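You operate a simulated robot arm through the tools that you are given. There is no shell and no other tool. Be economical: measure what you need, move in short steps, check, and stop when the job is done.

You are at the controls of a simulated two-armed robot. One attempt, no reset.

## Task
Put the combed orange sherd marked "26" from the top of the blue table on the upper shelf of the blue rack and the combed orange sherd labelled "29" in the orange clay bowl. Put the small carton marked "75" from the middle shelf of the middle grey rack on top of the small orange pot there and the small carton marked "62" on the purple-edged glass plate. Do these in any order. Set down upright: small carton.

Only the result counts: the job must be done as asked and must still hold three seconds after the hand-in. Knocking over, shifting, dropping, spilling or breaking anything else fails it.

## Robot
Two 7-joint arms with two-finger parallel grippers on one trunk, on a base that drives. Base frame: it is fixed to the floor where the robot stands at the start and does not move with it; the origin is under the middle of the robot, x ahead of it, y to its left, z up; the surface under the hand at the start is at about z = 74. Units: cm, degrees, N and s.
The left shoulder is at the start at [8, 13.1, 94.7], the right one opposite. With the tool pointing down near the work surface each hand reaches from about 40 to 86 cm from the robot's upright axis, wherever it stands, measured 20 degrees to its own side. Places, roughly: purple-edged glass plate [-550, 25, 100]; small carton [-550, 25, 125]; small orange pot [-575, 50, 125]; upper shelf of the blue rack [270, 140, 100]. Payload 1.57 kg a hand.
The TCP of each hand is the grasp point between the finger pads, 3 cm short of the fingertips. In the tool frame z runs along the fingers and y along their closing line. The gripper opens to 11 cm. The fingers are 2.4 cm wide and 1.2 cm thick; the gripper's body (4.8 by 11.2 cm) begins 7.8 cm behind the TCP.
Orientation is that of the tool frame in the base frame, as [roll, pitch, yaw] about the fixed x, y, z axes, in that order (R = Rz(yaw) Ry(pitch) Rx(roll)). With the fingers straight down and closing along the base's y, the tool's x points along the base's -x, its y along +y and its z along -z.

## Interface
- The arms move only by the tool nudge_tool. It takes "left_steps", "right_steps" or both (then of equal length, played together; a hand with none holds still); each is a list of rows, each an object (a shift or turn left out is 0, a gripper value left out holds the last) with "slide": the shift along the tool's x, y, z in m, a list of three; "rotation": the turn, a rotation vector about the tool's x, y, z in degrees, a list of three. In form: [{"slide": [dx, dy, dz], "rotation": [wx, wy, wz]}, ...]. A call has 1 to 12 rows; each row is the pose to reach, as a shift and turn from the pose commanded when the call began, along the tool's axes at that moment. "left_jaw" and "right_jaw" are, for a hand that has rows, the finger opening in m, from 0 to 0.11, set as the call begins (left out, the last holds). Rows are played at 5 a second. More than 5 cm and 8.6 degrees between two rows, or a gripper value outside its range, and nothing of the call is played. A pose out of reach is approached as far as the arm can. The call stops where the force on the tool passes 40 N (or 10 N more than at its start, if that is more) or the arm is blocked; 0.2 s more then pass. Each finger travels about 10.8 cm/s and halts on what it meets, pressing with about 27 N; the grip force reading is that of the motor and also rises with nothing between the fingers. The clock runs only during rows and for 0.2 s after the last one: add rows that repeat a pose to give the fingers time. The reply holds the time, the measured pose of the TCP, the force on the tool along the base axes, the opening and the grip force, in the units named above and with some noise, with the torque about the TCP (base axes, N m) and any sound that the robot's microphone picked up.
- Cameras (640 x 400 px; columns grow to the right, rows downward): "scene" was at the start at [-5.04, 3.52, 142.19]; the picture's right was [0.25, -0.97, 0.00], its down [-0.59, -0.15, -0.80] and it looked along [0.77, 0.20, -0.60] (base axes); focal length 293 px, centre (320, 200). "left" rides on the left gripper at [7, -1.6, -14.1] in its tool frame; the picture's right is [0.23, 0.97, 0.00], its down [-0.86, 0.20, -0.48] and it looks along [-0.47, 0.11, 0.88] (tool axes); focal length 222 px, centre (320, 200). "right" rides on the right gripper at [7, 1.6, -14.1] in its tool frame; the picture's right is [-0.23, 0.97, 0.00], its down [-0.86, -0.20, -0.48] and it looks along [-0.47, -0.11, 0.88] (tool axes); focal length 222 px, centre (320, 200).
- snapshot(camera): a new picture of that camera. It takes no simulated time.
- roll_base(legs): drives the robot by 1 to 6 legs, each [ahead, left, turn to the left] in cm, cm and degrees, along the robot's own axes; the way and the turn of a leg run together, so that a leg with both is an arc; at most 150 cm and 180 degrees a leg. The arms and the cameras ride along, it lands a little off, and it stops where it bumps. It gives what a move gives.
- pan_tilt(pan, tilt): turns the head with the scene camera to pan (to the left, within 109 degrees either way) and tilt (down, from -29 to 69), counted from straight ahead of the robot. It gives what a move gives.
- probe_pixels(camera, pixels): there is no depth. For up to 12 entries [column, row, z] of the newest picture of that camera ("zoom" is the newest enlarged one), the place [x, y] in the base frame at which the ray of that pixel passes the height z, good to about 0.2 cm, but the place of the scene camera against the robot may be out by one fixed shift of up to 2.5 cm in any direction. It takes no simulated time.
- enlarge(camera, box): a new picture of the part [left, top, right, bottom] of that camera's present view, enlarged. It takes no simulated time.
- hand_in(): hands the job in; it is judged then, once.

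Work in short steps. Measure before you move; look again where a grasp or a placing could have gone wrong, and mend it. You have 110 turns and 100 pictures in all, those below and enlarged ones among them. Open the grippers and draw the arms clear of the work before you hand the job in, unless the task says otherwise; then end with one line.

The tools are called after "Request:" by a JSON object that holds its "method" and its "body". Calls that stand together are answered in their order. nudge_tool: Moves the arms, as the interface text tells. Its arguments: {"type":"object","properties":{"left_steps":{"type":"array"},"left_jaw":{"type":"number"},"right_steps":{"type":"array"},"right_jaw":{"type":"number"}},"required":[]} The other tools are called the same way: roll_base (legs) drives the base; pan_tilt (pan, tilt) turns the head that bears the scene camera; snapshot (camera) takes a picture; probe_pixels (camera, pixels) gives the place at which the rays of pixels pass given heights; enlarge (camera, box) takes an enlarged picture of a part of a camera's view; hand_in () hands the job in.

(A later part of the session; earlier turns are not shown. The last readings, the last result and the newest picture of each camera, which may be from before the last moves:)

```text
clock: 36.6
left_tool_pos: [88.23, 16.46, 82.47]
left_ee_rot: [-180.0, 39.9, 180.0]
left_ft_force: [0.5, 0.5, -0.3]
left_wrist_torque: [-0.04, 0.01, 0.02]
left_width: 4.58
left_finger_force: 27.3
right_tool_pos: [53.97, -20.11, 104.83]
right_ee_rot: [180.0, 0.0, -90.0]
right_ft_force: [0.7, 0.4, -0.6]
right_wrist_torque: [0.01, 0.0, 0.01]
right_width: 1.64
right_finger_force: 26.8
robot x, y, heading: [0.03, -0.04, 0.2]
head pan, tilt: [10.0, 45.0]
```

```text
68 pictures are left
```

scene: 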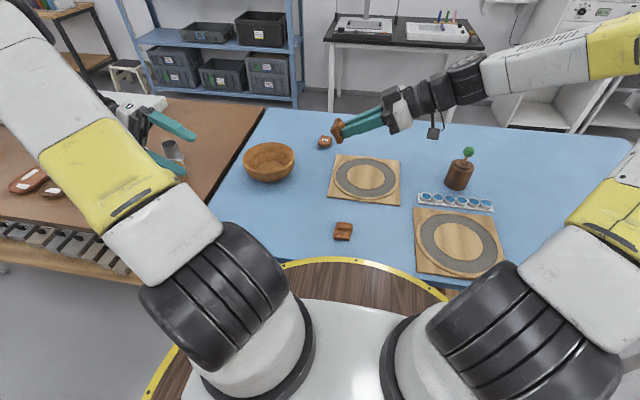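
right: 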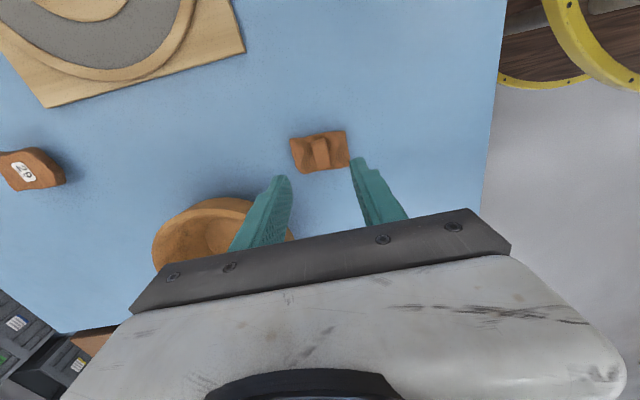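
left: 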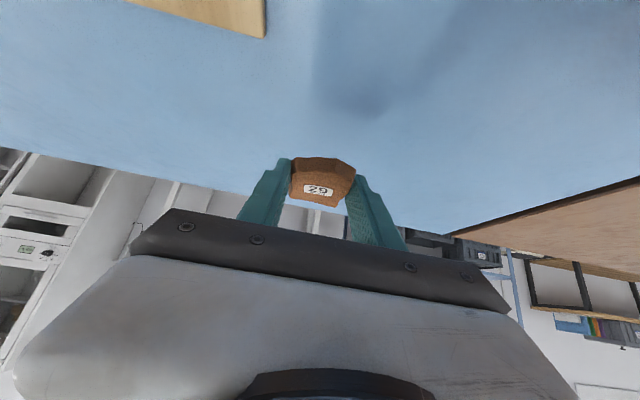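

Held at 4.58 cm. I lift 15 cm and move back and left to just before the bowl to see it.

Request:
{"method": "nudge_tool", "body": {"left_steps": [{"slide": [-0.0321, 0, -0.0383]}, {"slide": [-0.0643, 0, -0.0766]}, {"slide": [-0.0964, 0, -0.115]}, {"slide": [-0.0663, 0.03, -0.14]}, {"slide": [-0.0363, 0.06, -0.165]}, {"slide": [-0.0063, 0.09, -0.19]}, {"slide": [0.0237, 0.12, -0.213]}, {"slide": [0.0537, 0.15, -0.238]}, {"slide": [0.072, 0.165, -0.256]}, {"slide": [0.072, 0.165, -0.256]}]}}

Request:
{"method": "snapshot", "body": {"camera": "left"}}

```text
clock: 38.8
left_tool_pos: [66.22, 32.89, 97.26]
left_ee_rot: [-180.0, 40.0, 179.8]
left_ft_force: [0.0, -0.2, -1.4]
left_wrist_torque: [0.0, 0.04, 0.03]
left_width: 4.62
left_finger_force: 27.0
right_tool_pos: [53.95, -20.09, 104.81]
right_ee_rot: [180.0, 0.0, -89.9]
right_ft_force: [-0.6, 0.2, -0.5]
right_wrist_torque: [-0.01, -0.02, 0.02]
right_width: 1.61
right_finger_force: 26.8
robot x, y, heading: [0.22, -0.13, 0.0]
head pan, tilt: [10.0, 45.0]
```

```text
67 pictures are left
```

left: 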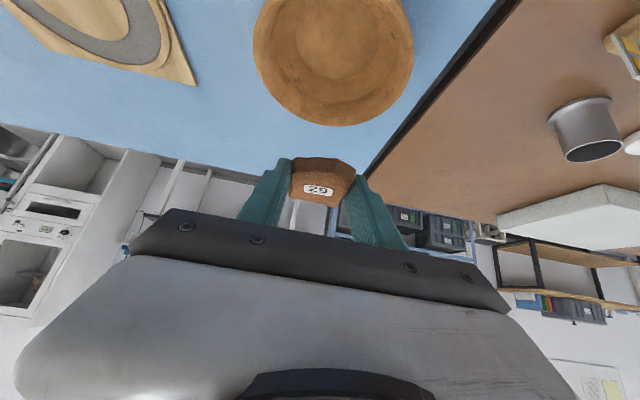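

The bowl's rim spans about columns 253–414, with its far rim at row 126 and inner floor near (337,42). I measure it.

Request:
{"method": "probe_pixels", "body": {"camera": "left", "pixels": [[253, 40, 82], [414, 50, 82], [325, 126, 82], [337, 42, 75.5], [253, 40, 80], [414, 50, 80], [325, 126, 80]]}}

```text
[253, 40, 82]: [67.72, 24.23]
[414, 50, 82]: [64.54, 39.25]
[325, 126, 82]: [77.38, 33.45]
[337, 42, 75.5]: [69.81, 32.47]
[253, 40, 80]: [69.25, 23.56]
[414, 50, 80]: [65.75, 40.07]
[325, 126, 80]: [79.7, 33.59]
```

The bowl centre is about (70, 32.3) with the rim near z=82. I lower the sherd into its middle to just above the floor.

Request:
{"method": "nudge_tool", "body": {"left_steps": [{"slide": [-0.0237, -0.006, 0.0199]}, {"slide": [0.005, -0.006, 0.054]}, {"slide": [0.033, -0.006, 0.087]}, {"slide": [0.06, -0.006, 0.119]}, {"slide": [0.078, -0.006, 0.141]}, {"slide": [0.0907, -0.006, 0.1563]}, {"slide": [0.0907, -0.006, 0.1563]}]}}

Request:
{"method": "enlarge", "body": {"camera": "scene", "box": [200, 90, 350, 200]}}

Request:
{"method": "snapshot", "body": {"camera": "left"}}

```text
clock: 40.4
left_tool_pos: [69.36, 32.32, 79.66]
left_ee_rot: [-180.0, 40.0, -179.9]
left_ft_force: [0.1, -0.2, -0.9]
left_wrist_torque: [0.01, 0.02, -0.02]
left_width: 4.62
left_finger_force: 26.7
right_tool_pos: [53.84, -20.01, 104.77]
right_ee_rot: [-180.0, 0.0, -90.1]
right_ft_force: [-0.2, -0.3, -0.8]
right_wrist_torque: [-0.01, 0.0, -0.01]
right_width: 1.63
right_finger_force: 26.8
robot x, y, heading: [-0.06, -0.06, -0.0]
head pan, tilt: [10.0, 45.0]
```

```text
3.64 times, centred on (275, 145) of scene
```

zoom: 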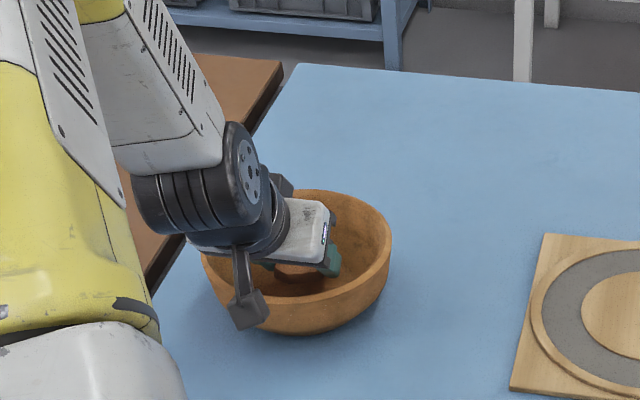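

```text
65 pictures are left
```

left: 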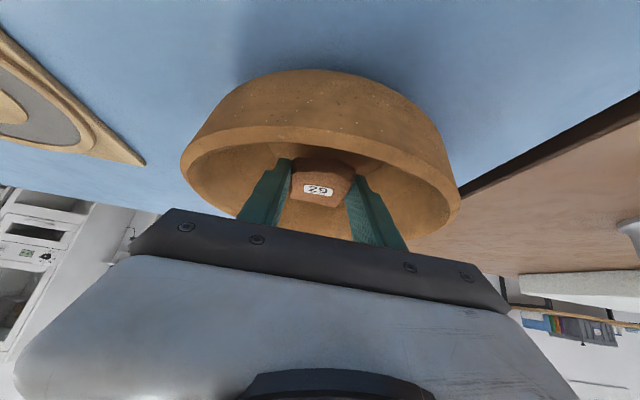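

The sherd is inside the bowl and clear of the rim. I lower 0.5 cm more, open slightly, and lift straight out.

Request:
{"method": "nudge_tool", "body": {"left_steps": [{"slide": [0.0032, 0, 0.0038]}, {"slide": [0.0032, 0, 0.0038]}]}}

Request:
{"method": "nudge_tool", "body": {"left_steps": [{"slide": [0, 0, 0]}, {"slide": [0, 0, 0]}, {"slide": [0, 0, 0]}, {"slide": [-0.0129, 0, -0.0153]}, {"slide": [-0.0386, 0, -0.046]}, {"slide": [-0.0643, 0, -0.0766]}, {"slide": [-0.09, 0, -0.107]}, {"slide": [-0.116, 0, -0.138]}, {"slide": [-0.116, 0, -0.138]}], "left_jaw": 0.065}}

Request:
{"method": "snapshot", "body": {"camera": "left"}}

```text
clock: 41.0
left_tool_pos: [69.45, 32.22, 79.12]
left_ee_rot: [-180.0, 40.0, 180.0]
left_ft_force: [-0.4, -0.1, -1.1]
left_wrist_torque: [-0.01, 0.02, 0.0]
left_width: 4.63
left_finger_force: 26.9
right_tool_pos: [53.91, -20.0, 104.9]
right_ee_rot: [-179.9, 0.0, -90.1]
right_ft_force: [0.0, -0.6, -0.4]
right_wrist_torque: [-0.01, -0.03, 0.02]
right_width: 1.62
right_finger_force: 27.0
robot x, y, heading: [0.06, -0.26, -0.1]
head pan, tilt: [10.0, 45.0]
```

```text
clock: 43.0
left_tool_pos: [69.25, 32.26, 97.24]
left_ee_rot: [-180.0, 40.0, 179.9]
left_ft_force: [0.6, 0.0, -0.1]
left_wrist_torque: [0.03, -0.01, 0.01]
left_width: 6.5
left_finger_force: 0.0
right_tool_pos: [53.99, -20.1, 104.89]
right_ee_rot: [-180.0, 0.0, -90.0]
right_ft_force: [-0.5, 0.1, -0.7]
right_wrist_torque: [0.02, -0.01, -0.01]
right_width: 1.62
right_finger_force: 27.5
robot x, y, heading: [-0.09, 0.17, 0.1]
head pan, tilt: [10.0, 45.0]
```

```text
64 pictures are left
```

left: 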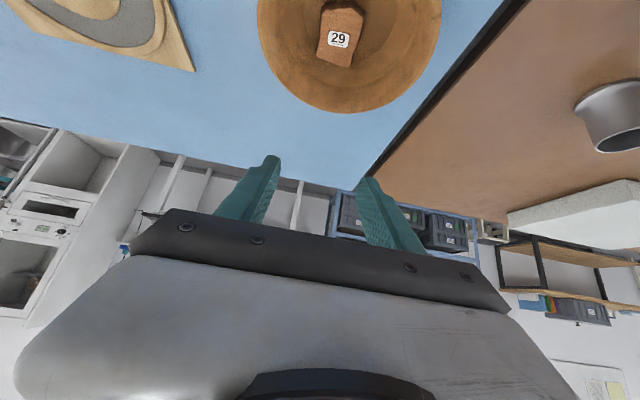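

Sherd 29 lies in the bowl. I bring both arms in compactly and then look around for driving routes.

Request:
{"method": "nudge_tool", "body": {"left_steps": [{"slide": [0.015, -0.007, -0.027]}, {"slide": [0.03, -0.014, -0.054]}, {"slide": [0.045, -0.021, -0.081], "rotation": [0, 5, 0]}, {"slide": [0.06, -0.028, -0.108], "rotation": [0, 10, 0]}, {"slide": [0.075, -0.035, -0.135], "rotation": [0, 15, 0]}, {"slide": [0.09, -0.042, -0.162], "rotation": [0, 20, 0]}, {"slide": [0.105, -0.049, -0.189], "rotation": [0, 25, 0]}, {"slide": [0.12, -0.056, -0.216], "rotation": [0, 30, 0]}, {"slide": [0.135, -0.063, -0.243], "rotation": [0, 35, 0]}, {"slide": [0.151, -0.07, -0.27], "rotation": [0, 40, 0]}, {"slide": [0.151, -0.07, -0.27], "rotation": [0, 40, 0]}], "right_steps": [{"slide": [0, 0.015, -0.005]}, {"slide": [0, 0.03, -0.01]}, {"slide": [0, 0.045, -0.015]}, {"slide": [0, 0.06, -0.02]}, {"slide": [0, 0.075, -0.025]}, {"slide": [0, 0.09, -0.03]}, {"slide": [0, 0.1, -0.03]}, {"slide": [0, 0.1, -0.03]}, {"slide": [0, 0.1, -0.03]}, {"slide": [0, 0.1, -0.03]}, {"slide": [0, 0.1, -0.03]}]}}

Request:
{"method": "pan_tilt", "body": {"pan": -35, "tilt": 25}}

Request:
{"method": "snapshot", "body": {"camera": "scene"}}

Request:
{"method": "pan_tilt", "body": {"pan": 80, "tilt": 25}}

Request:
{"method": "snapshot", "body": {"camera": "scene"}}

```text
clock: 45.4
left_tool_pos: [40.38, 25.34, 108.13]
left_ee_rot: [-180.0, 0.0, 180.0]
left_ft_force: [0.0, -0.4, -0.8]
left_wrist_torque: [0.03, 0.0, 0.01]
left_width: 6.52
left_finger_force: 0.1
right_tool_pos: [43.98, -19.98, 107.9]
right_ee_rot: [-179.9, -0.1, -90.0]
right_ft_force: [-1.0, -0.7, 0.1]
right_wrist_torque: [-0.03, -0.01, 0.02]
right_width: 1.62
right_finger_force: 27.0
robot x, y, heading: [-0.14, -0.38, -0.1]
head pan, tilt: [10.0, 45.0]
```

```text
clock: 46.5
left_tool_pos: [40.54, 25.4, 108.19]
left_ee_rot: [-180.0, -0.1, -180.0]
left_ft_force: [0.0, -0.6, 0.9]
left_wrist_torque: [-0.01, 0.02, 0.0]
left_width: 6.51
left_finger_force: 0.1
right_tool_pos: [43.9, -20.03, 107.81]
right_ee_rot: [-180.0, -0.1, -90.0]
right_ft_force: [-0.1, 1.0, -1.3]
right_wrist_torque: [-0.03, -0.02, 0.01]
right_width: 1.59
right_finger_force: 26.7
robot x, y, heading: [-0.07, 0.17, -0.6]
head pan, tilt: [-35.0, 25.0]
```

```text
63 pictures are left
```

scene: 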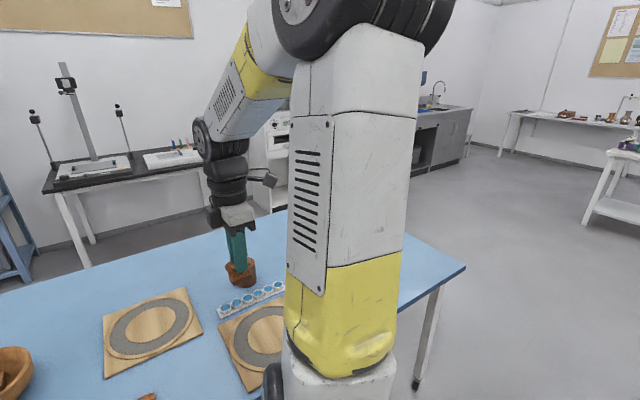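

```text
clock: 48.5
left_tool_pos: [40.5, 25.3, 108.11]
left_ee_rot: [179.9, 0.0, 180.0]
left_ft_force: [-0.8, 0.1, -0.4]
left_wrist_torque: [-0.03, 0.01, -0.03]
left_width: 6.51
left_finger_force: 0.1
right_tool_pos: [43.92, -20.03, 107.75]
right_ee_rot: [179.8, 0.0, -89.9]
right_ft_force: [0.1, -0.6, -1.3]
right_wrist_torque: [0.04, 0.01, 0.03]
right_width: 1.62
right_finger_force: 27.2
robot x, y, heading: [-0.1, -0.24, -0.0]
head pan, tilt: [80.0, 25.0]
```

```text
62 pictures are left
```

scene: 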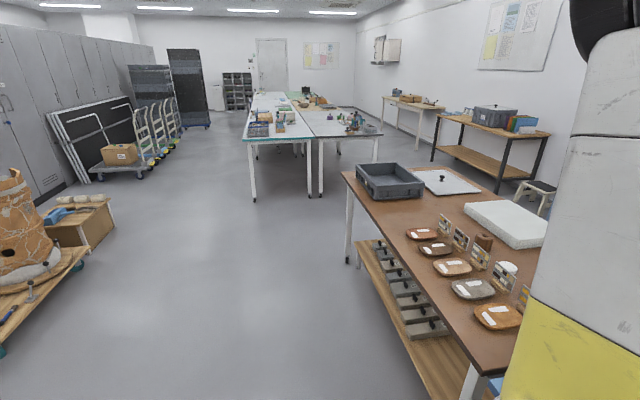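

I measure the brown table's corners and the nearby obstacles in this left view.

Request:
{"method": "probe_pixels", "body": {"camera": "scene", "pixels": [[343, 172, 74], [348, 262, 0], [447, 167, 74], [431, 160, 0], [497, 192, 0], [517, 198, 0], [541, 216, 0], [550, 132, 90], [5, 350, 0], [320, 196, 0]]}}

Request:
{"method": "pan_tilt", "body": {"pan": -60, "tilt": 30}}

Request:
{"method": "snapshot", "body": {"camera": "scene"}}

```text
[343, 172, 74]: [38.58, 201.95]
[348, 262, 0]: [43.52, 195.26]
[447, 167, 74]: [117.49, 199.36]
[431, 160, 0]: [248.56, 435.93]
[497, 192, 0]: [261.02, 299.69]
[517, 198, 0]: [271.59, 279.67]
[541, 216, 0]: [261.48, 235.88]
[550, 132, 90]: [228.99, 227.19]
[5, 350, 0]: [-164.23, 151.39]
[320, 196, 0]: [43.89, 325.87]
```

```text
clock: 50.7
left_tool_pos: [40.5, 25.35, 108.21]
left_ee_rot: [-179.9, 0.0, -180.0]
left_ft_force: [-0.2, 0.6, 0.0]
left_wrist_torque: [-0.01, -0.01, 0.01]
left_width: 6.49
left_finger_force: 0.1
right_tool_pos: [43.89, -19.87, 107.79]
right_ee_rot: [180.0, 0.0, -90.1]
right_ft_force: [0.1, 0.0, -1.4]
right_wrist_torque: [0.02, -0.02, 0.05]
right_width: 1.6
right_finger_force: 27.3
robot x, y, heading: [-0.15, -0.21, 0.1]
head pan, tilt: [-60.0, 30.0]
```

```text
61 pictures are left
```

scene: 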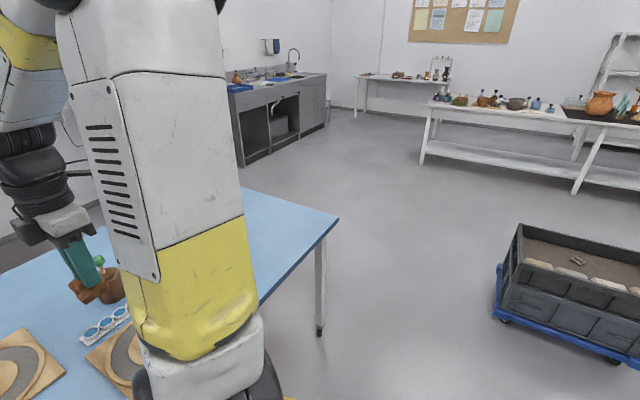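

I measure the blue table's right end, from its corner (338,215) and leg (320,333), and the dolly.

Request:
{"method": "probe_pixels", "body": {"camera": "scene", "pixels": [[338, 215, 74], [262, 300, 74], [320, 333, 0], [495, 310, 0], [527, 225, 30], [240, 165, 0], [610, 360, 0]]}}

```text
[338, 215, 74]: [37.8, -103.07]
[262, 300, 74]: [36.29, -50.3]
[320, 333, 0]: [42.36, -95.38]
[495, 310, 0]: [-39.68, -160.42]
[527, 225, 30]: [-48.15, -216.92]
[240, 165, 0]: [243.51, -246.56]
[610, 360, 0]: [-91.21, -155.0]
```

The route around the right end of the blue table looks open, passing between its corner (38,-103) and the dolly corner (-40,-160). I back off, strafe right, go diagonally and then forward.

Request:
{"method": "roll_base", "body": {"legs": [[-15, 0, 0], [0, -115, 0], [60, -55, 0], [130, 0, 0]]}}

Request:
{"method": "pan_tilt", "body": {"pan": 50, "tilt": 25}}

Request:
{"method": "snapshot", "body": {"camera": "scene"}}

```text
clock: 67.6
left_tool_pos: [214.59, -144.6, 108.17]
left_ee_rot: [179.9, 0.0, -179.6]
left_ft_force: [-0.8, 0.0, 0.0]
left_wrist_torque: [-0.04, -0.02, 0.02]
left_width: 6.52
left_finger_force: 0.2
right_tool_pos: [218.27, -189.96, 107.78]
right_ee_rot: [-180.0, 0.0, -89.8]
right_ft_force: [0.6, 0.7, -0.8]
right_wrist_torque: [0.01, -0.05, 0.0]
right_width: 1.64
right_finger_force: 26.9
robot x, y, heading: [174.41, -170.18, 0.4]
head pan, tilt: [-60.0, 30.0]
```

```text
clock: 69.5
left_tool_pos: [214.46, -144.66, 108.27]
left_ee_rot: [180.0, -0.1, -179.7]
left_ft_force: [-0.3, -0.4, 0.8]
left_wrist_torque: [-0.03, 0.03, -0.01]
left_width: 6.51
left_finger_force: 0.1
right_tool_pos: [218.2, -190.05, 107.93]
right_ee_rot: [180.0, 0.0, -89.7]
right_ft_force: [0.3, -0.6, -0.8]
right_wrist_torque: [0.04, -0.02, 0.02]
right_width: 1.61
right_finger_force: 26.5
robot x, y, heading: [174.07, -170.38, 0.2]
head pan, tilt: [50.0, 25.0]
```

```text
60 pictures are left
```

scene: 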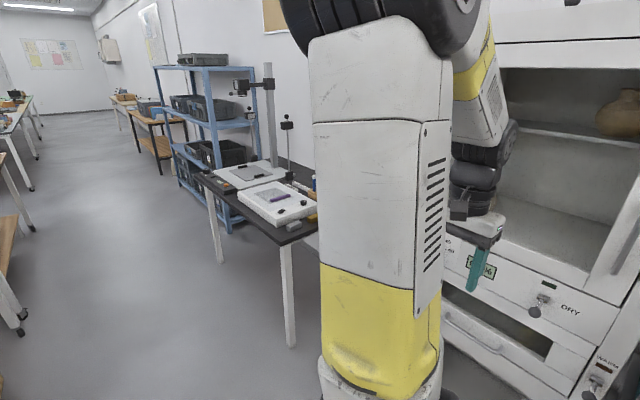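

The corridor is open on the left. I measure the bench front, the rack front and the white cabinet close ahead.

Request:
{"method": "probe_pixels", "body": {"camera": "scene", "pixels": [[291, 345, 0], [282, 245, 78], [196, 178, 78], [220, 262, 0], [232, 232, 0], [180, 185, 0], [22, 333, 0], [495, 375, 0], [254, 118, 100], [168, 110, 100]]}}

```text
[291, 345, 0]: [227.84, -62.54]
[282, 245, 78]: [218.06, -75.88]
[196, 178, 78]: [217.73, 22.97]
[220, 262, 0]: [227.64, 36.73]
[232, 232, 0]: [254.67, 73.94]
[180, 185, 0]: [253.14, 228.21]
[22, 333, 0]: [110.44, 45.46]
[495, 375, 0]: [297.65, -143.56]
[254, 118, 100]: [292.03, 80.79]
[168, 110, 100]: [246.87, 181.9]
```

The bench front is at x≈218–227 up to y≈37, and the rack front is at x≈254.5 from y≈74 to 228. I back up 8 cm, then strafe left 275 cm to stand before the rack.

Request:
{"method": "roll_base", "body": {"legs": [[-8, 0, 0], [0, 140, 0], [0, 135, 0]]}}

Request:
{"method": "pan_tilt", "body": {"pan": 15, "tilt": 20}}

Request:
{"method": "snapshot", "body": {"camera": "scene"}}

```text
clock: 83.4
left_tool_pos: [211.04, 128.46, 108.12]
left_ee_rot: [180.0, 0.1, 178.7]
left_ft_force: [-0.5, -0.6, 0.4]
left_wrist_torque: [0.0, -0.01, 0.0]
left_width: 6.5
left_finger_force: 0.1
right_tool_pos: [213.38, 83.13, 107.88]
right_ee_rot: [179.9, 0.0, -91.2]
right_ft_force: [-0.5, -1.2, 0.2]
right_wrist_torque: [-0.01, 0.01, 0.02]
right_width: 1.6
right_finger_force: 26.9
robot x, y, heading: [169.78, 104.04, -1.0]
head pan, tilt: [50.0, 25.0]
```

```text
clock: 84.5
left_tool_pos: [211.07, 128.5, 108.26]
left_ee_rot: [180.0, 0.0, 178.8]
left_ft_force: [0.0, 0.5, -0.1]
left_wrist_torque: [0.02, -0.01, -0.01]
left_width: 6.46
left_finger_force: 0.0
right_tool_pos: [213.46, 83.02, 107.73]
right_ee_rot: [-180.0, -0.1, -91.2]
right_ft_force: [0.3, 0.3, -0.7]
right_wrist_torque: [0.02, -0.01, 0.01]
right_width: 1.6
right_finger_force: 27.2
robot x, y, heading: [170.21, 104.06, -1.0]
head pan, tilt: [15.0, 20.0]
```

```text
59 pictures are left
```

scene: 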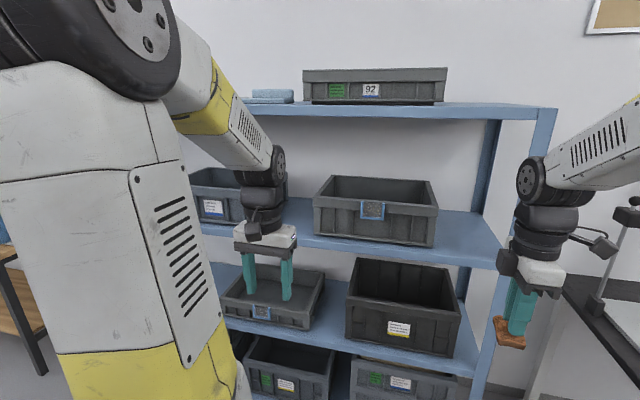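

The upper shelf has free space right of the right bin, around pixels 440–495. I measure it.

Request:
{"method": "probe_pixels", "body": {"camera": "scene", "pixels": [[432, 247, 100], [315, 232, 100], [438, 212, 100], [440, 258, 100], [497, 268, 100], [320, 240, 100], [470, 213, 100], [540, 112, 142], [535, 120, 142], [300, 215, 100], [500, 330, 60]]}}

Request:
{"method": "enlarge", "body": {"camera": "scene", "box": [280, 90, 560, 290]}}

```text
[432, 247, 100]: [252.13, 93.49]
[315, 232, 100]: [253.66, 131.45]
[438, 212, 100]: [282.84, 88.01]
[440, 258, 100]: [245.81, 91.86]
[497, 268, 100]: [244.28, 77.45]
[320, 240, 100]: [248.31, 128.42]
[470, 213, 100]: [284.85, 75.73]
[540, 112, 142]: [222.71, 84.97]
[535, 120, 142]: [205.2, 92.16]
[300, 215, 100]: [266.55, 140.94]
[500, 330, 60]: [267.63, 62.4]
```

```text
2.00 times, centred on (420, 190) of scene
```

zoom: 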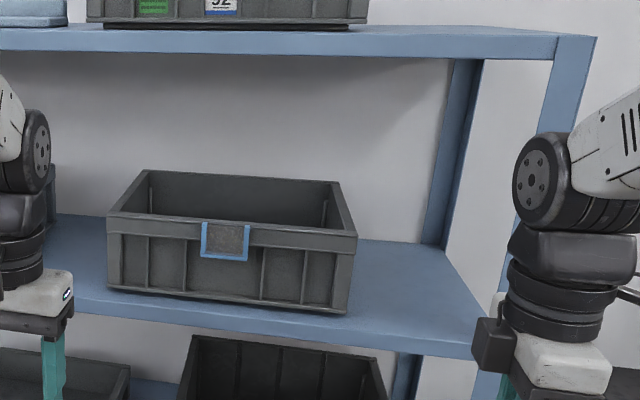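

The camera height leaves the shelf height uncertain (95–100). I turn the right hand so its camera faces forward and measure the shelf edge with it.

Request:
{"method": "nudge_tool", "body": {"right_steps": [{"rotation": [0, 0, 8.5]}, {"rotation": [0, 0, 17]}, {"rotation": [0, 0, 25.5]}, {"rotation": [0, 0, 34]}, {"rotation": [0, 0, 42]}, {"rotation": [0, 0, 50]}, {"rotation": [0, 0, 58]}, {"rotation": [0, 0, 66]}, {"rotation": [0, 0, 74]}, {"rotation": [0, 0, 82]}, {"rotation": [0, 0, 90]}, {"rotation": [0, 0, 90]}]}}

Request:
{"method": "snapshot", "body": {"camera": "right"}}

```text
clock: 87.0
left_tool_pos: [210.88, 128.59, 108.25]
left_ee_rot: [179.9, -0.1, 178.9]
left_ft_force: [-0.1, 0.6, -0.5]
left_wrist_torque: [-0.02, 0.02, -0.01]
left_width: 6.48
left_finger_force: 0.0
right_tool_pos: [213.47, 83.17, 107.81]
right_ee_rot: [-179.9, 0.0, 178.8]
right_ft_force: [0.4, 0.4, -0.6]
right_wrist_torque: [-0.02, 0.02, 0.03]
right_width: 1.59
right_finger_force: 27.5
robot x, y, heading: [170.04, 103.9, -1.4]
head pan, tilt: [15.0, 20.0]
```

```text
57 pictures are left
```

right: 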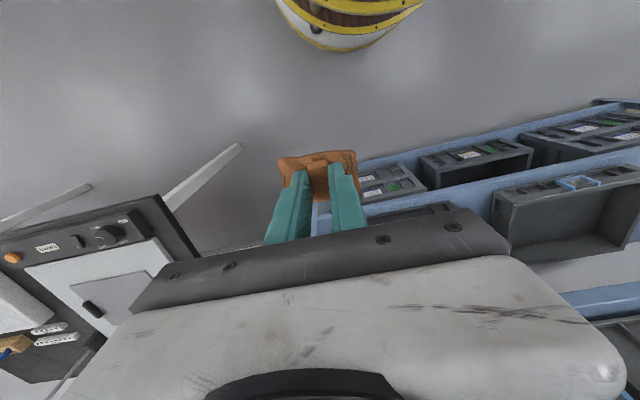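

I enlarge the shelf and bin corner region of the right camera.

Request:
{"method": "enlarge", "body": {"camera": "right", "box": [340, 80, 640, 280]}}

Request:
{"method": "enlarge", "body": {"camera": "scene", "box": [400, 190, 520, 290]}}

```text
2.00 times, centred on (490, 180) of right
```

zoom: 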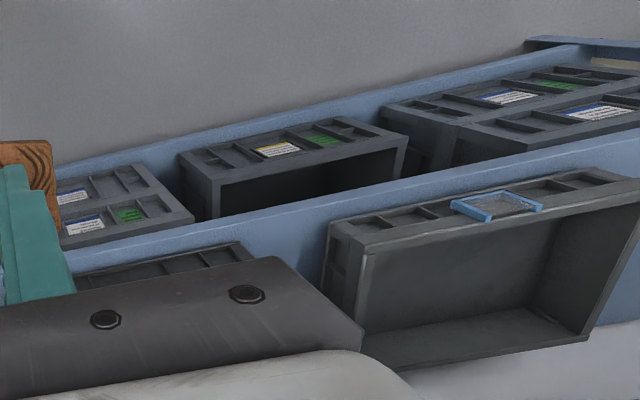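

```text
4.00 times, centred on (460, 240) of scene
```

zoom: 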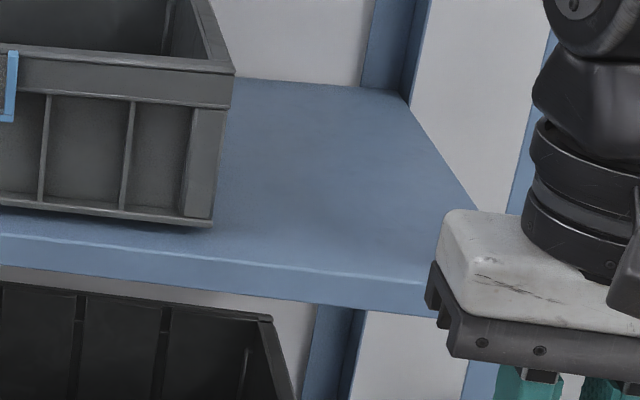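

I triangulate the bin's bottom-front-right corner, at scene (433,246.5) and right (494,191), over several heights.

Request:
{"method": "probe_pixels", "body": {"camera": "right", "pixels": [[494, 191, 94], [494, 191, 97], [494, 191, 100], [470, 185, 94], [470, 185, 97], [470, 185, 100]]}}

Request:
{"method": "probe_pixels", "body": {"camera": "scene", "pixels": [[433, 246.5, 94], [433, 246.5, 97], [433, 246.5, 100], [460, 258, 97], [482, 262, 97]]}}

```text
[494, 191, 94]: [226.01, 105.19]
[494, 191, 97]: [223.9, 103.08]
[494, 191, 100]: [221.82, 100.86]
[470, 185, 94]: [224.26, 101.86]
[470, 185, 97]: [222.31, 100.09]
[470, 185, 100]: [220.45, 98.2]
```

```text
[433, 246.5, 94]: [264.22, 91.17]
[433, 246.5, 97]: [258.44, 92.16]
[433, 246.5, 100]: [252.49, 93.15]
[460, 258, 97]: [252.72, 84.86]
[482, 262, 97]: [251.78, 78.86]
```

The right view was actually showing the lower shelf's bin. I pitch the right hand forward 40° so its camera sees the upper shelf.

Request:
{"method": "nudge_tool", "body": {"right_steps": [{"rotation": [0, -8, 0]}, {"rotation": [0, -16, 0]}, {"rotation": [0, -24, 0]}, {"rotation": [0, -32, 0]}, {"rotation": [0, -40, 0]}, {"rotation": [0, -40, 0]}]}}

Request:
{"method": "snapshot", "body": {"camera": "right"}}

```text
clock: 88.5
left_tool_pos: [211.05, 128.56, 108.27]
left_ee_rot: [-180.0, 0.0, 178.8]
left_ft_force: [-0.1, -0.3, 0.0]
left_wrist_torque: [0.02, 0.0, -0.01]
left_width: 6.51
left_finger_force: 0.2
right_tool_pos: [215.12, 82.89, 109.17]
right_ee_rot: [180.0, 40.0, 178.9]
right_ft_force: [0.5, 0.3, -0.5]
right_wrist_torque: [-0.02, 0.03, 0.01]
right_width: 1.6
right_finger_force: 26.8
right hand out of reach, approached as far as the arm can: row 5, 6
robot x, y, heading: [170.12, 104.1, -1.3]
head pan, tilt: [15.0, 20.0]
```

```text
54 pictures are left
```

right: 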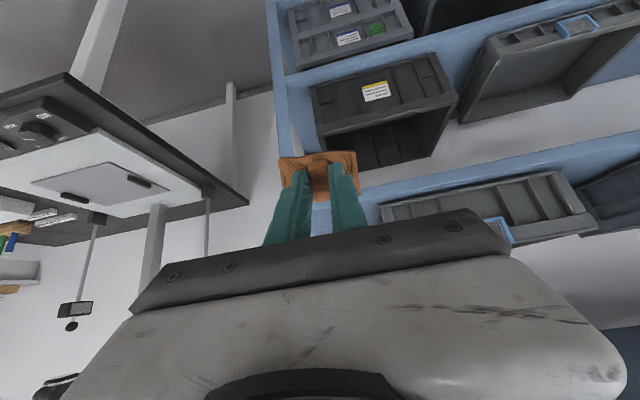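

Now the upper shelf's front edge runs from about (360,185) to (640,135), and its bin's corner is near (381,212). I enlarge and triangulate.

Request:
{"method": "enlarge", "body": {"camera": "right", "box": [350, 120, 550, 250]}}

Request:
{"method": "probe_pixels", "body": {"camera": "right", "pixels": [[381, 209, 94], [381, 209, 97], [381, 209, 100], [556, 172, 94], [556, 172, 97], [556, 172, 100]]}}

Request:
{"method": "probe_pixels", "body": {"camera": "scene", "pixels": [[315, 232, 94], [315, 232, 97], [315, 232, 100]]}}

```text
3.08 times, centred on (450, 185) of right
```

zoom: 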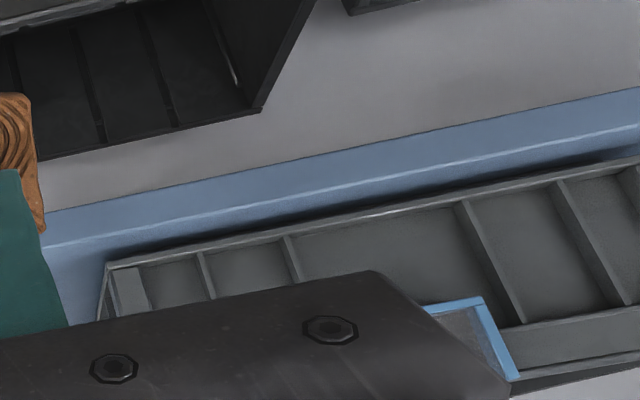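

```text
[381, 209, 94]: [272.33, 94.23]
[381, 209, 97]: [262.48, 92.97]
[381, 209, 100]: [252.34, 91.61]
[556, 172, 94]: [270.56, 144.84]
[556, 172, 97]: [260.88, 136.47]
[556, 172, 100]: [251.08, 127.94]
```

```text
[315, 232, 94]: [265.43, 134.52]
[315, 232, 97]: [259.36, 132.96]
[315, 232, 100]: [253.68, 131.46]
```

I refine using the corner at (379.5,205) and edge-line points (360,199) and (411,189).

Request:
{"method": "probe_pixels", "body": {"camera": "right", "pixels": [[379.5, 205, 97], [379.5, 205, 98.5], [379.5, 205, 100], [379.5, 205, 101], [360, 200, 98.5], [360, 200, 100], [411, 189.5, 98.5], [411, 189.5, 100]]}}

```text
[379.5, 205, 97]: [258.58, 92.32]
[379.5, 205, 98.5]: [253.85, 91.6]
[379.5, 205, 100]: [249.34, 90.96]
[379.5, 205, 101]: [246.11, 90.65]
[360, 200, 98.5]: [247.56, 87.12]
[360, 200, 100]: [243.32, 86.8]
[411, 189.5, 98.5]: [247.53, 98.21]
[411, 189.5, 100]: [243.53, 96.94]
```

Both cameras agree on the shelf top at z≈98, front edge x≈249, and bin corner (255, 92). I straighten the hand, drive 12 cm closer while correcting the heading, and plan to place near (256, 84).

Request:
{"method": "nudge_tool", "body": {"right_steps": [{"rotation": [0, 8, 0]}, {"rotation": [0, 16, 0]}, {"rotation": [0, 24, 0]}, {"rotation": [0, 32, 0]}, {"rotation": [0, 40, 0]}, {"slide": [0, 0, -0.03], "rotation": [0, 40, 0]}, {"slide": [0, 0, -0.03], "rotation": [0, 40, 0]}]}}

Request:
{"method": "roll_base", "body": {"legs": [[12, 0, 1.2]]}}

```text
clock: 90.0
left_tool_pos: [210.96, 128.57, 108.1]
left_ee_rot: [-180.0, -0.1, 178.8]
left_ft_force: [-0.4, 1.3, 0.2]
left_wrist_torque: [-0.02, 0.01, 0.02]
left_width: 6.49
left_finger_force: 0.0
right_tool_pos: [213.09, 82.7, 111.41]
right_ee_rot: [179.9, -0.1, 178.9]
right_ft_force: [0.9, -0.7, -1.6]
right_wrist_torque: [0.02, 0.02, 0.01]
right_width: 1.6
right_finger_force: 27.5
robot x, y, heading: [170.09, 104.11, -1.3]
head pan, tilt: [15.0, 20.0]
```

```text
clock: 91.3
left_tool_pos: [222.41, 129.39, 108.29]
left_ee_rot: [-179.9, 0.0, -179.8]
left_ft_force: [0.2, -0.4, -0.4]
left_wrist_torque: [-0.02, -0.02, -0.05]
left_width: 6.5
left_finger_force: 0.1
right_tool_pos: [225.63, 83.84, 111.43]
right_ee_rot: [180.0, 0.0, -179.8]
right_ft_force: [-0.6, -0.2, -0.4]
right_wrist_torque: [-0.01, 0.02, 0.01]
right_width: 1.6
right_finger_force: 27.5
robot x, y, heading: [181.84, 103.76, 0.2]
head pan, tilt: [15.0, 20.0]
```

The right hand is now upright at (225.6, 83.8, 111.4). I extend it forward to just short of the shelf edge, then look for clearance with the top board.

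Request:
{"method": "nudge_tool", "body": {"right_steps": [{"slide": [-0.04, 0, 0]}, {"slide": [-0.08, 0, 0]}, {"slide": [-0.12, 0, 0]}, {"slide": [-0.16, 0, 0]}, {"slide": [-0.2, 0, 0]}, {"slide": [-0.2, 0, 0]}]}}

Request:
{"method": "pan_tilt", "body": {"pan": -5, "tilt": 15}}

Request:
{"method": "snapshot", "body": {"camera": "scene"}}

Request:
{"method": "snapshot", "body": {"camera": "left"}}

```text
clock: 92.7
left_tool_pos: [222.4, 129.43, 108.19]
left_ee_rot: [180.0, 0.1, -179.8]
left_ft_force: [-1.0, 0.3, -0.8]
left_wrist_torque: [-0.01, 0.03, 0.03]
left_width: 6.52
left_finger_force: 0.0
right_tool_pos: [245.69, 83.85, 111.19]
right_ee_rot: [180.0, -0.1, -179.8]
right_ft_force: [-0.8, -0.6, -0.9]
right_wrist_torque: [0.02, 0.02, -0.04]
right_width: 1.63
right_finger_force: 27.0
robot x, y, heading: [181.98, 103.96, 0.3]
head pan, tilt: [15.0, 20.0]
```

```text
clock: 93.5
left_tool_pos: [222.44, 129.28, 108.21]
left_ee_rot: [180.0, 0.0, -179.8]
left_ft_force: [1.1, 0.1, -0.1]
left_wrist_torque: [-0.01, -0.01, -0.02]
left_width: 6.49
left_finger_force: 0.0
right_tool_pos: [245.79, 83.82, 111.31]
right_ee_rot: [180.0, 0.0, -179.8]
right_ft_force: [-0.3, 0.3, -0.1]
right_wrist_torque: [-0.03, 0.01, 0.02]
right_width: 1.59
right_finger_force: 27.0
robot x, y, heading: [181.82, 104.25, -0.0]
head pan, tilt: [-5.0, 15.0]
```

```text
52 pictures are left
```

scene: 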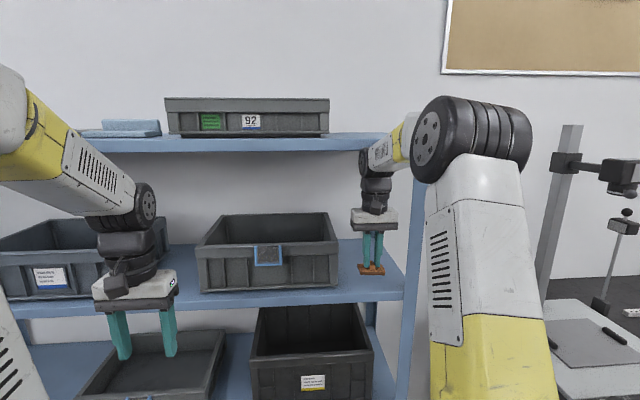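

```text
51 pictures are left
```

left: 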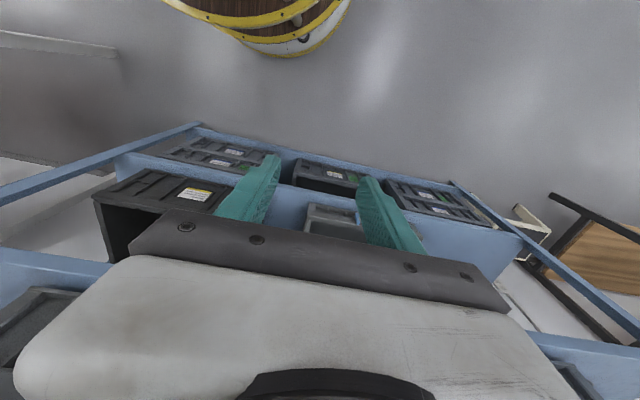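

The top board's underside is near z=135 and the wrist's top is at about 135. I back off slightly, lower to TCP z≈105.5, then slide in to x≈256.

Request:
{"method": "nudge_tool", "body": {"right_steps": [{"slide": [0.03, 0, 0]}, {"slide": [0.03, 0, 0.03]}, {"slide": [0.03, 0, 0.058]}, {"slide": [-0.005, 0, 0.058]}, {"slide": [-0.04, 0, 0.058]}, {"slide": [-0.07, 0, 0.058]}, {"slide": [-0.1, 0, 0.058]}, {"slide": [-0.1, 0, 0.058]}]}}

Request:
{"method": "enlarge", "body": {"camera": "scene", "box": [300, 110, 460, 310]}}

```text
clock: 95.3
left_tool_pos: [222.39, 129.31, 108.23]
left_ee_rot: [180.0, 0.0, -179.8]
left_ft_force: [0.2, 0.1, 0.3]
left_wrist_torque: [-0.01, -0.02, -0.01]
left_width: 6.5
left_finger_force: 0.1
right_tool_pos: [255.53, 84.01, 105.68]
right_ee_rot: [180.0, 0.1, -179.8]
right_ft_force: [0.1, -0.2, 0.1]
right_wrist_torque: [0.01, 0.0, -0.03]
right_width: 1.62
right_finger_force: 26.3
robot x, y, heading: [181.82, 103.8, 0.1]
head pan, tilt: [-5.0, 15.0]
```

```text
2.00 times, centred on (380, 210) of scene
```

zoom: 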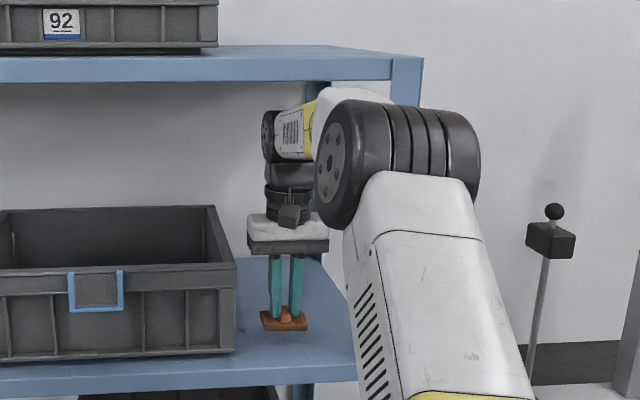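

There is clear space around the wrist and sherd. I lower in small rows and watch for contact.

Request:
{"method": "nudge_tool", "body": {"right_steps": [{"slide": [0, 0, 0.007]}, {"slide": [0, 0, 0.013]}, {"slide": [0, 0, 0.019]}, {"slide": [0, 0, 0.023]}, {"slide": [0, 0, 0.023]}]}}

```text
clock: 96.5
left_tool_pos: [222.43, 129.45, 108.17]
left_ee_rot: [-180.0, 0.1, -179.8]
left_ft_force: [-0.3, -0.2, -0.1]
left_wrist_torque: [-0.01, 0.01, 0.0]
left_width: 6.51
left_finger_force: 0.1
right_tool_pos: [255.57, 83.78, 103.32]
right_ee_rot: [-180.0, 0.1, -179.8]
right_ft_force: [-1.1, 0.7, 0.5]
right_wrist_torque: [0.0, -0.01, -0.01]
right_width: 1.6
right_finger_force: 27.3
robot x, y, heading: [181.95, 103.87, 0.3]
head pan, tilt: [-5.0, 15.0]
```

No contact yet at 103.3, so I continue down in 3 mm rows.

Request:
{"method": "nudge_tool", "body": {"right_steps": [{"slide": [0, 0, 0.003]}, {"slide": [0, 0, 0.006]}, {"slide": [0, 0, 0.009]}, {"slide": [0, 0, 0.009]}]}}

```text
clock: 97.5
left_tool_pos: [222.34, 129.34, 108.2]
left_ee_rot: [180.0, 0.1, -179.9]
left_ft_force: [-0.1, 0.2, 0.1]
left_wrist_torque: [-0.02, 0.04, -0.03]
left_width: 6.51
left_finger_force: 0.0
right_tool_pos: [255.61, 83.77, 102.66]
right_ee_rot: [-179.9, 0.1, -179.7]
right_ft_force: [-0.8, -1.4, 20.6]
right_wrist_torque: [-0.08, 0.01, -0.03]
right_width: 1.63
right_finger_force: 26.9
robot x, y, heading: [182.08, 103.8, 0.4]
head pan, tilt: [-5.0, 15.0]
```

There is 20 N of contact, so the sherd is down. I open, lift 3 cm, and withdraw backward.

Request:
{"method": "nudge_tool", "body": {"right_steps": [{"slide": [0, 0, 0]}, {"slide": [0, 0, 0]}, {"slide": [0, 0, -0.01]}, {"slide": [0, 0, -0.03]}, {"slide": [0.04, 0, -0.03]}, {"slide": [0.08, 0, -0.03]}, {"slide": [0.12, 0, -0.03]}, {"slide": [0.16, 0, -0.03]}, {"slide": [0.2, 0, -0.03]}, {"slide": [0.24, 0, -0.04]}, {"slide": [0.28, 0, -0.06]}, {"slide": [0.3, 0, -0.06]}], "right_jaw": 0.05}}

Request:
{"method": "enlarge", "body": {"camera": "scene", "box": [300, 150, 460, 310]}}

```text
clock: 100.1
left_tool_pos: [222.42, 129.44, 108.27]
left_ee_rot: [180.0, -0.1, -179.9]
left_ft_force: [-0.9, -0.2, -0.6]
left_wrist_torque: [0.01, 0.02, 0.0]
left_width: 6.52
left_finger_force: 0.0
right_tool_pos: [225.59, 83.49, 108.53]
right_ee_rot: [-179.9, 0.0, -179.8]
right_ft_force: [-0.6, 0.1, 0.6]
right_wrist_torque: [0.0, 0.03, 0.01]
right_width: 5.01
right_finger_force: 0.0
robot x, y, heading: [182.24, 104.12, 0.4]
head pan, tilt: [-5.0, 15.0]
```

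```text
2.50 times, centred on (380, 230) of scene
```

zoom: 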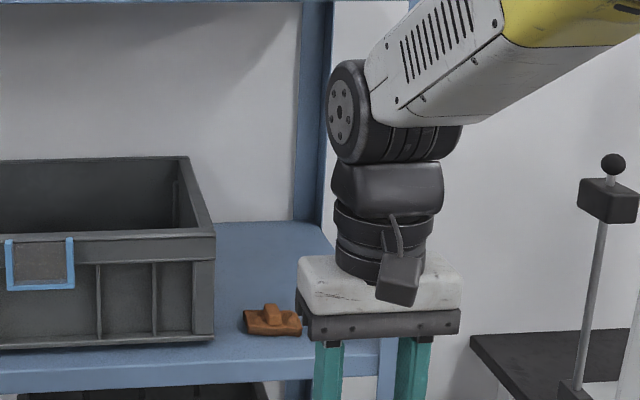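

Sherd 26 sits flat on the upper shelf. I drive back the way I came, to about (-14,-116), and turn around to face the grey racks.

Request:
{"method": "roll_base", "body": {"legs": [[-16, 0, 0], [0, -138, 0], [0, -137, 0], [-120, 0, 0], [-60, 55, 0], [0, 0, 180]]}}

Request:
{"method": "pan_tilt", "body": {"pan": 0, "tilt": 12}}

Request:
{"method": "snapshot", "body": {"camera": "scene"}}

```text
clock: 131.4
left_tool_pos: [-50.04, -144.09, 108.2]
left_ee_rot: [180.0, -0.1, 3.8]
left_ft_force: [0.0, -0.8, -0.3]
left_wrist_torque: [-0.03, 0.02, -0.04]
left_width: 6.5
left_finger_force: 0.1
right_tool_pos: [-56.09, -98.41, 108.57]
right_ee_rot: [180.0, 0.0, 3.8]
right_ft_force: [0.1, -0.8, 0.5]
right_wrist_torque: [0.0, -0.01, 0.02]
right_width: 5.01
right_finger_force: 0.0
robot x, y, heading: [-11.34, -116.23, -176.2]
head pan, tilt: [-5.0, 15.0]
```

```text
clock: 132.0
left_tool_pos: [-49.94, -143.99, 108.21]
left_ee_rot: [180.0, 0.0, 3.8]
left_ft_force: [0.9, -0.3, 0.6]
left_wrist_torque: [0.0, 0.01, 0.01]
left_width: 6.49
left_finger_force: 0.0
right_tool_pos: [-56.03, -98.49, 108.59]
right_ee_rot: [-179.9, 0.0, 3.7]
right_ft_force: [-0.6, -0.1, 0.2]
right_wrist_torque: [0.0, -0.02, 0.01]
right_width: 5.02
right_finger_force: 0.1
robot x, y, heading: [-10.63, -115.96, -176.1]
head pan, tilt: [0.0, 12.0]
```

```text
48 pictures are left
```

scene: 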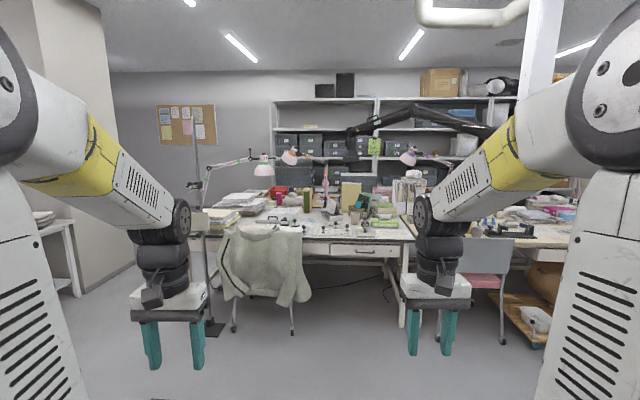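

There are desks ahead with grey racks behind them. I look right and left for a passage.

Request:
{"method": "pan_tilt", "body": {"pan": -38, "tilt": 12}}

Request:
{"method": "snapshot", "body": {"camera": "scene"}}

Request:
{"method": "probe_pixels", "body": {"camera": "scene", "pixels": [[320, 300, 0]]}}

```text
clock: 133.1
left_tool_pos: [-50.04, -144.07, 108.14]
left_ee_rot: [-180.0, 0.0, 3.8]
left_ft_force: [0.2, -0.8, 0.3]
left_wrist_torque: [-0.01, 0.05, -0.01]
left_width: 6.51
left_finger_force: 0.0
right_tool_pos: [-56.12, -98.46, 108.56]
right_ee_rot: [179.9, 0.0, 3.8]
right_ft_force: [0.9, -0.9, 0.7]
right_wrist_torque: [0.01, 0.0, 0.02]
right_width: 5.01
right_finger_force: 0.1
robot x, y, heading: [-11.47, -116.01, -176.3]
head pan, tilt: [-38.0, 12.0]
```

```text
47 pictures are left
```

scene: 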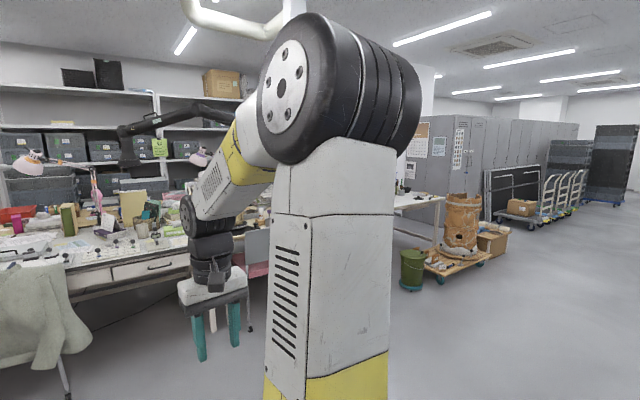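

```text
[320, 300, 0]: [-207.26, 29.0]
```

The right side is closed off by lockers and a dolly. I look left, where a gap between the desks and the left bench seems to lead to the racks.

Request:
{"method": "pan_tilt", "body": {"pan": 12, "tilt": 18}}

Request:
{"method": "snapshot", "body": {"camera": "scene"}}

```text
clock: 134.2
left_tool_pos: [-50.03, -144.04, 108.09]
left_ee_rot: [-180.0, 0.1, 3.8]
left_ft_force: [0.5, 0.1, -0.1]
left_wrist_torque: [0.0, 0.0, 0.01]
left_width: 6.51
left_finger_force: 0.0
right_tool_pos: [-56.04, -98.37, 108.56]
right_ee_rot: [179.9, 0.0, 3.8]
right_ft_force: [-0.4, -0.4, -0.1]
right_wrist_torque: [0.04, -0.02, 0.0]
right_width: 4.99
right_finger_force: 0.0
robot x, y, heading: [-11.13, -115.72, -176.5]
head pan, tilt: [12.0, 18.0]
```

```text
46 pictures are left
```

scene: 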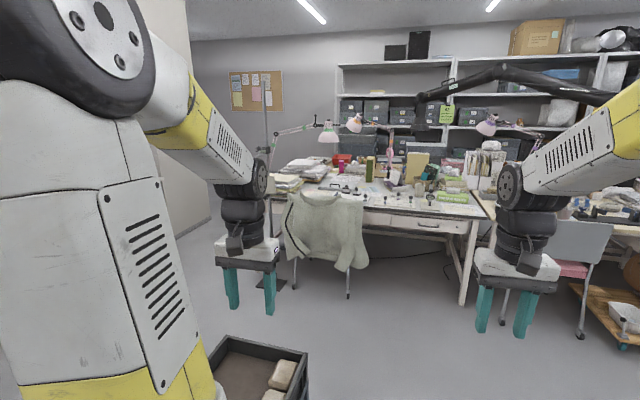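

I measure the desk's front leg, the chair feet, the lamp base and the left wall corner.

Request:
{"method": "probe_pixels", "body": {"camera": "scene", "pixels": [[463, 305, 0], [348, 300, 0], [295, 288, 0], [268, 285, 0], [210, 218, 0], [180, 238, 0], [470, 215, 75], [272, 200, 75], [300, 235, 0], [580, 337, 0]]}}

```text
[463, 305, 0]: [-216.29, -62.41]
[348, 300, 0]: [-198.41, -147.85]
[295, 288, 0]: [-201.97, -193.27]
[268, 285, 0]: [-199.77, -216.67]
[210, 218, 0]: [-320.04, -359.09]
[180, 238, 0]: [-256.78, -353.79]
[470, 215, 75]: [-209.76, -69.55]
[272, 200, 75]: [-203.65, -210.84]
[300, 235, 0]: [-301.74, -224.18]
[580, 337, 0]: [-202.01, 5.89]
```

The gap beside the desks runs from y≈-350 to -220. I look further left to see the dolly and the white bench.

Request:
{"method": "pan_tilt", "body": {"pan": 75, "tilt": 30}}

Request:
{"method": "snapshot", "body": {"camera": "scene"}}

```text
clock: 135.6
left_tool_pos: [-50.02, -143.97, 108.15]
left_ee_rot: [-180.0, 0.0, 3.8]
left_ft_force: [0.5, -0.9, -0.6]
left_wrist_torque: [-0.01, -0.01, 0.0]
left_width: 6.5
left_finger_force: 0.1
right_tool_pos: [-56.02, -98.49, 108.46]
right_ee_rot: [-179.9, 0.1, 3.9]
right_ft_force: [0.4, -0.3, -0.3]
right_wrist_torque: [0.0, 0.0, 0.02]
right_width: 5.02
right_finger_force: 0.1
robot x, y, heading: [-11.08, -115.73, -176.4]
head pan, tilt: [75.0, 30.0]
```

```text
45 pictures are left
```

scene: 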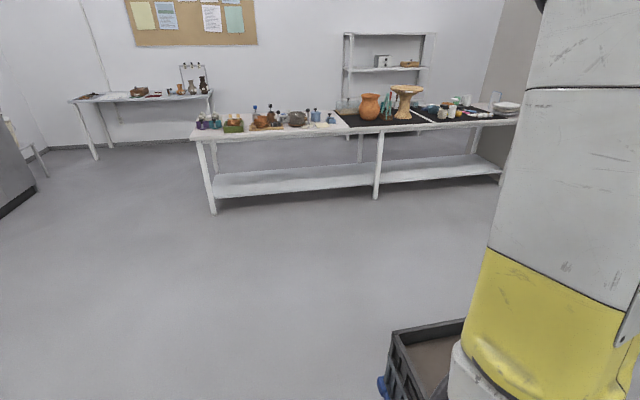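

Request:
{"method": "probe_pixels", "body": {"camera": "scene", "pixels": [[213, 212, 0], [377, 197, 0], [500, 183, 0], [198, 140, 75], [515, 120, 75], [395, 335, 28], [465, 320, 28], [383, 390, 0]]}}

```text
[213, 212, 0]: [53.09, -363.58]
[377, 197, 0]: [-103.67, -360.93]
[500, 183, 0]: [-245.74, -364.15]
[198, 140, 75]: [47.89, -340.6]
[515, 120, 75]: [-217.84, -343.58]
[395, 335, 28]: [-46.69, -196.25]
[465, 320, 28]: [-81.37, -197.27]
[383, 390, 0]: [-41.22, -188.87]
```

The corridor between the dolly (y≈-205) and the bench front (y≈-343) is about 140 cm wide. I drive along y≈-283, stopping at x≈-190 to look.

Request:
{"method": "roll_base", "body": {"legs": [[0, 0, -3.7], [-41, 54, 0], [0, 113, 0], [150, 0, 0], [70, 0, 0]]}}

Request:
{"method": "pan_tilt", "body": {"pan": -20, "tilt": 20}}

Request:
{"method": "snapshot", "body": {"camera": "scene"}}

```text
clock: 155.4
left_tool_pos: [-227.56, -309.45, 108.07]
left_ee_rot: [-179.9, 0.0, 0.3]
left_ft_force: [-0.2, 0.2, 0.7]
left_wrist_torque: [-0.01, 0.01, 0.02]
left_width: 6.48
left_finger_force: 0.1
right_tool_pos: [-230.55, -263.51, 108.57]
right_ee_rot: [-180.0, 0.0, 0.2]
right_ft_force: [0.6, 0.3, -0.2]
right_wrist_torque: [0.0, -0.03, 0.02]
right_width: 5.02
right_finger_force: 0.0
robot x, y, heading: [-186.69, -284.12, -179.8]
head pan, tilt: [75.0, 30.0]
```

```text
clock: 157.2
left_tool_pos: [-227.34, -309.53, 108.16]
left_ee_rot: [180.0, 0.0, 0.2]
left_ft_force: [-0.6, 0.0, -0.5]
left_wrist_torque: [0.01, 0.0, -0.01]
left_width: 6.5
left_finger_force: 0.1
right_tool_pos: [-230.48, -263.6, 108.56]
right_ee_rot: [-180.0, 0.1, 0.1]
right_ft_force: [0.3, 0.7, -0.2]
right_wrist_torque: [0.02, -0.01, -0.01]
right_width: 5.02
right_finger_force: 0.0
robot x, y, heading: [-187.05, -284.0, -179.8]
head pan, tilt: [-20.0, 20.0]
```

```text
44 pictures are left
```

scene: 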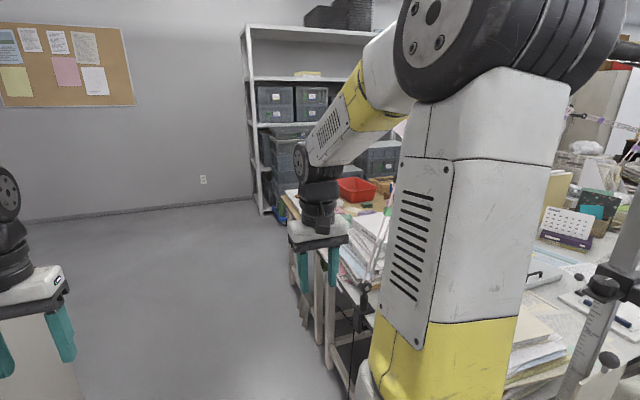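

The floor ahead is open up to the back wall. I measure the first rack's foot, the wall line, and the desk block's far end.

Request:
{"method": "probe_pixels", "body": {"camera": "scene", "pixels": [[268, 213, 0], [250, 197, 0], [100, 213, 0], [305, 305, 0], [283, 215, 0], [285, 190, 75], [375, 375, 0]]}}

```text
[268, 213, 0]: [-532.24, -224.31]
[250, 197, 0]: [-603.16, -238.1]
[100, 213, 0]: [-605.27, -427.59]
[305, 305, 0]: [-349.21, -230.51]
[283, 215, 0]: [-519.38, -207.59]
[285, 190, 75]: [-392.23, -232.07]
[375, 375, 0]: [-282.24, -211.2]
```

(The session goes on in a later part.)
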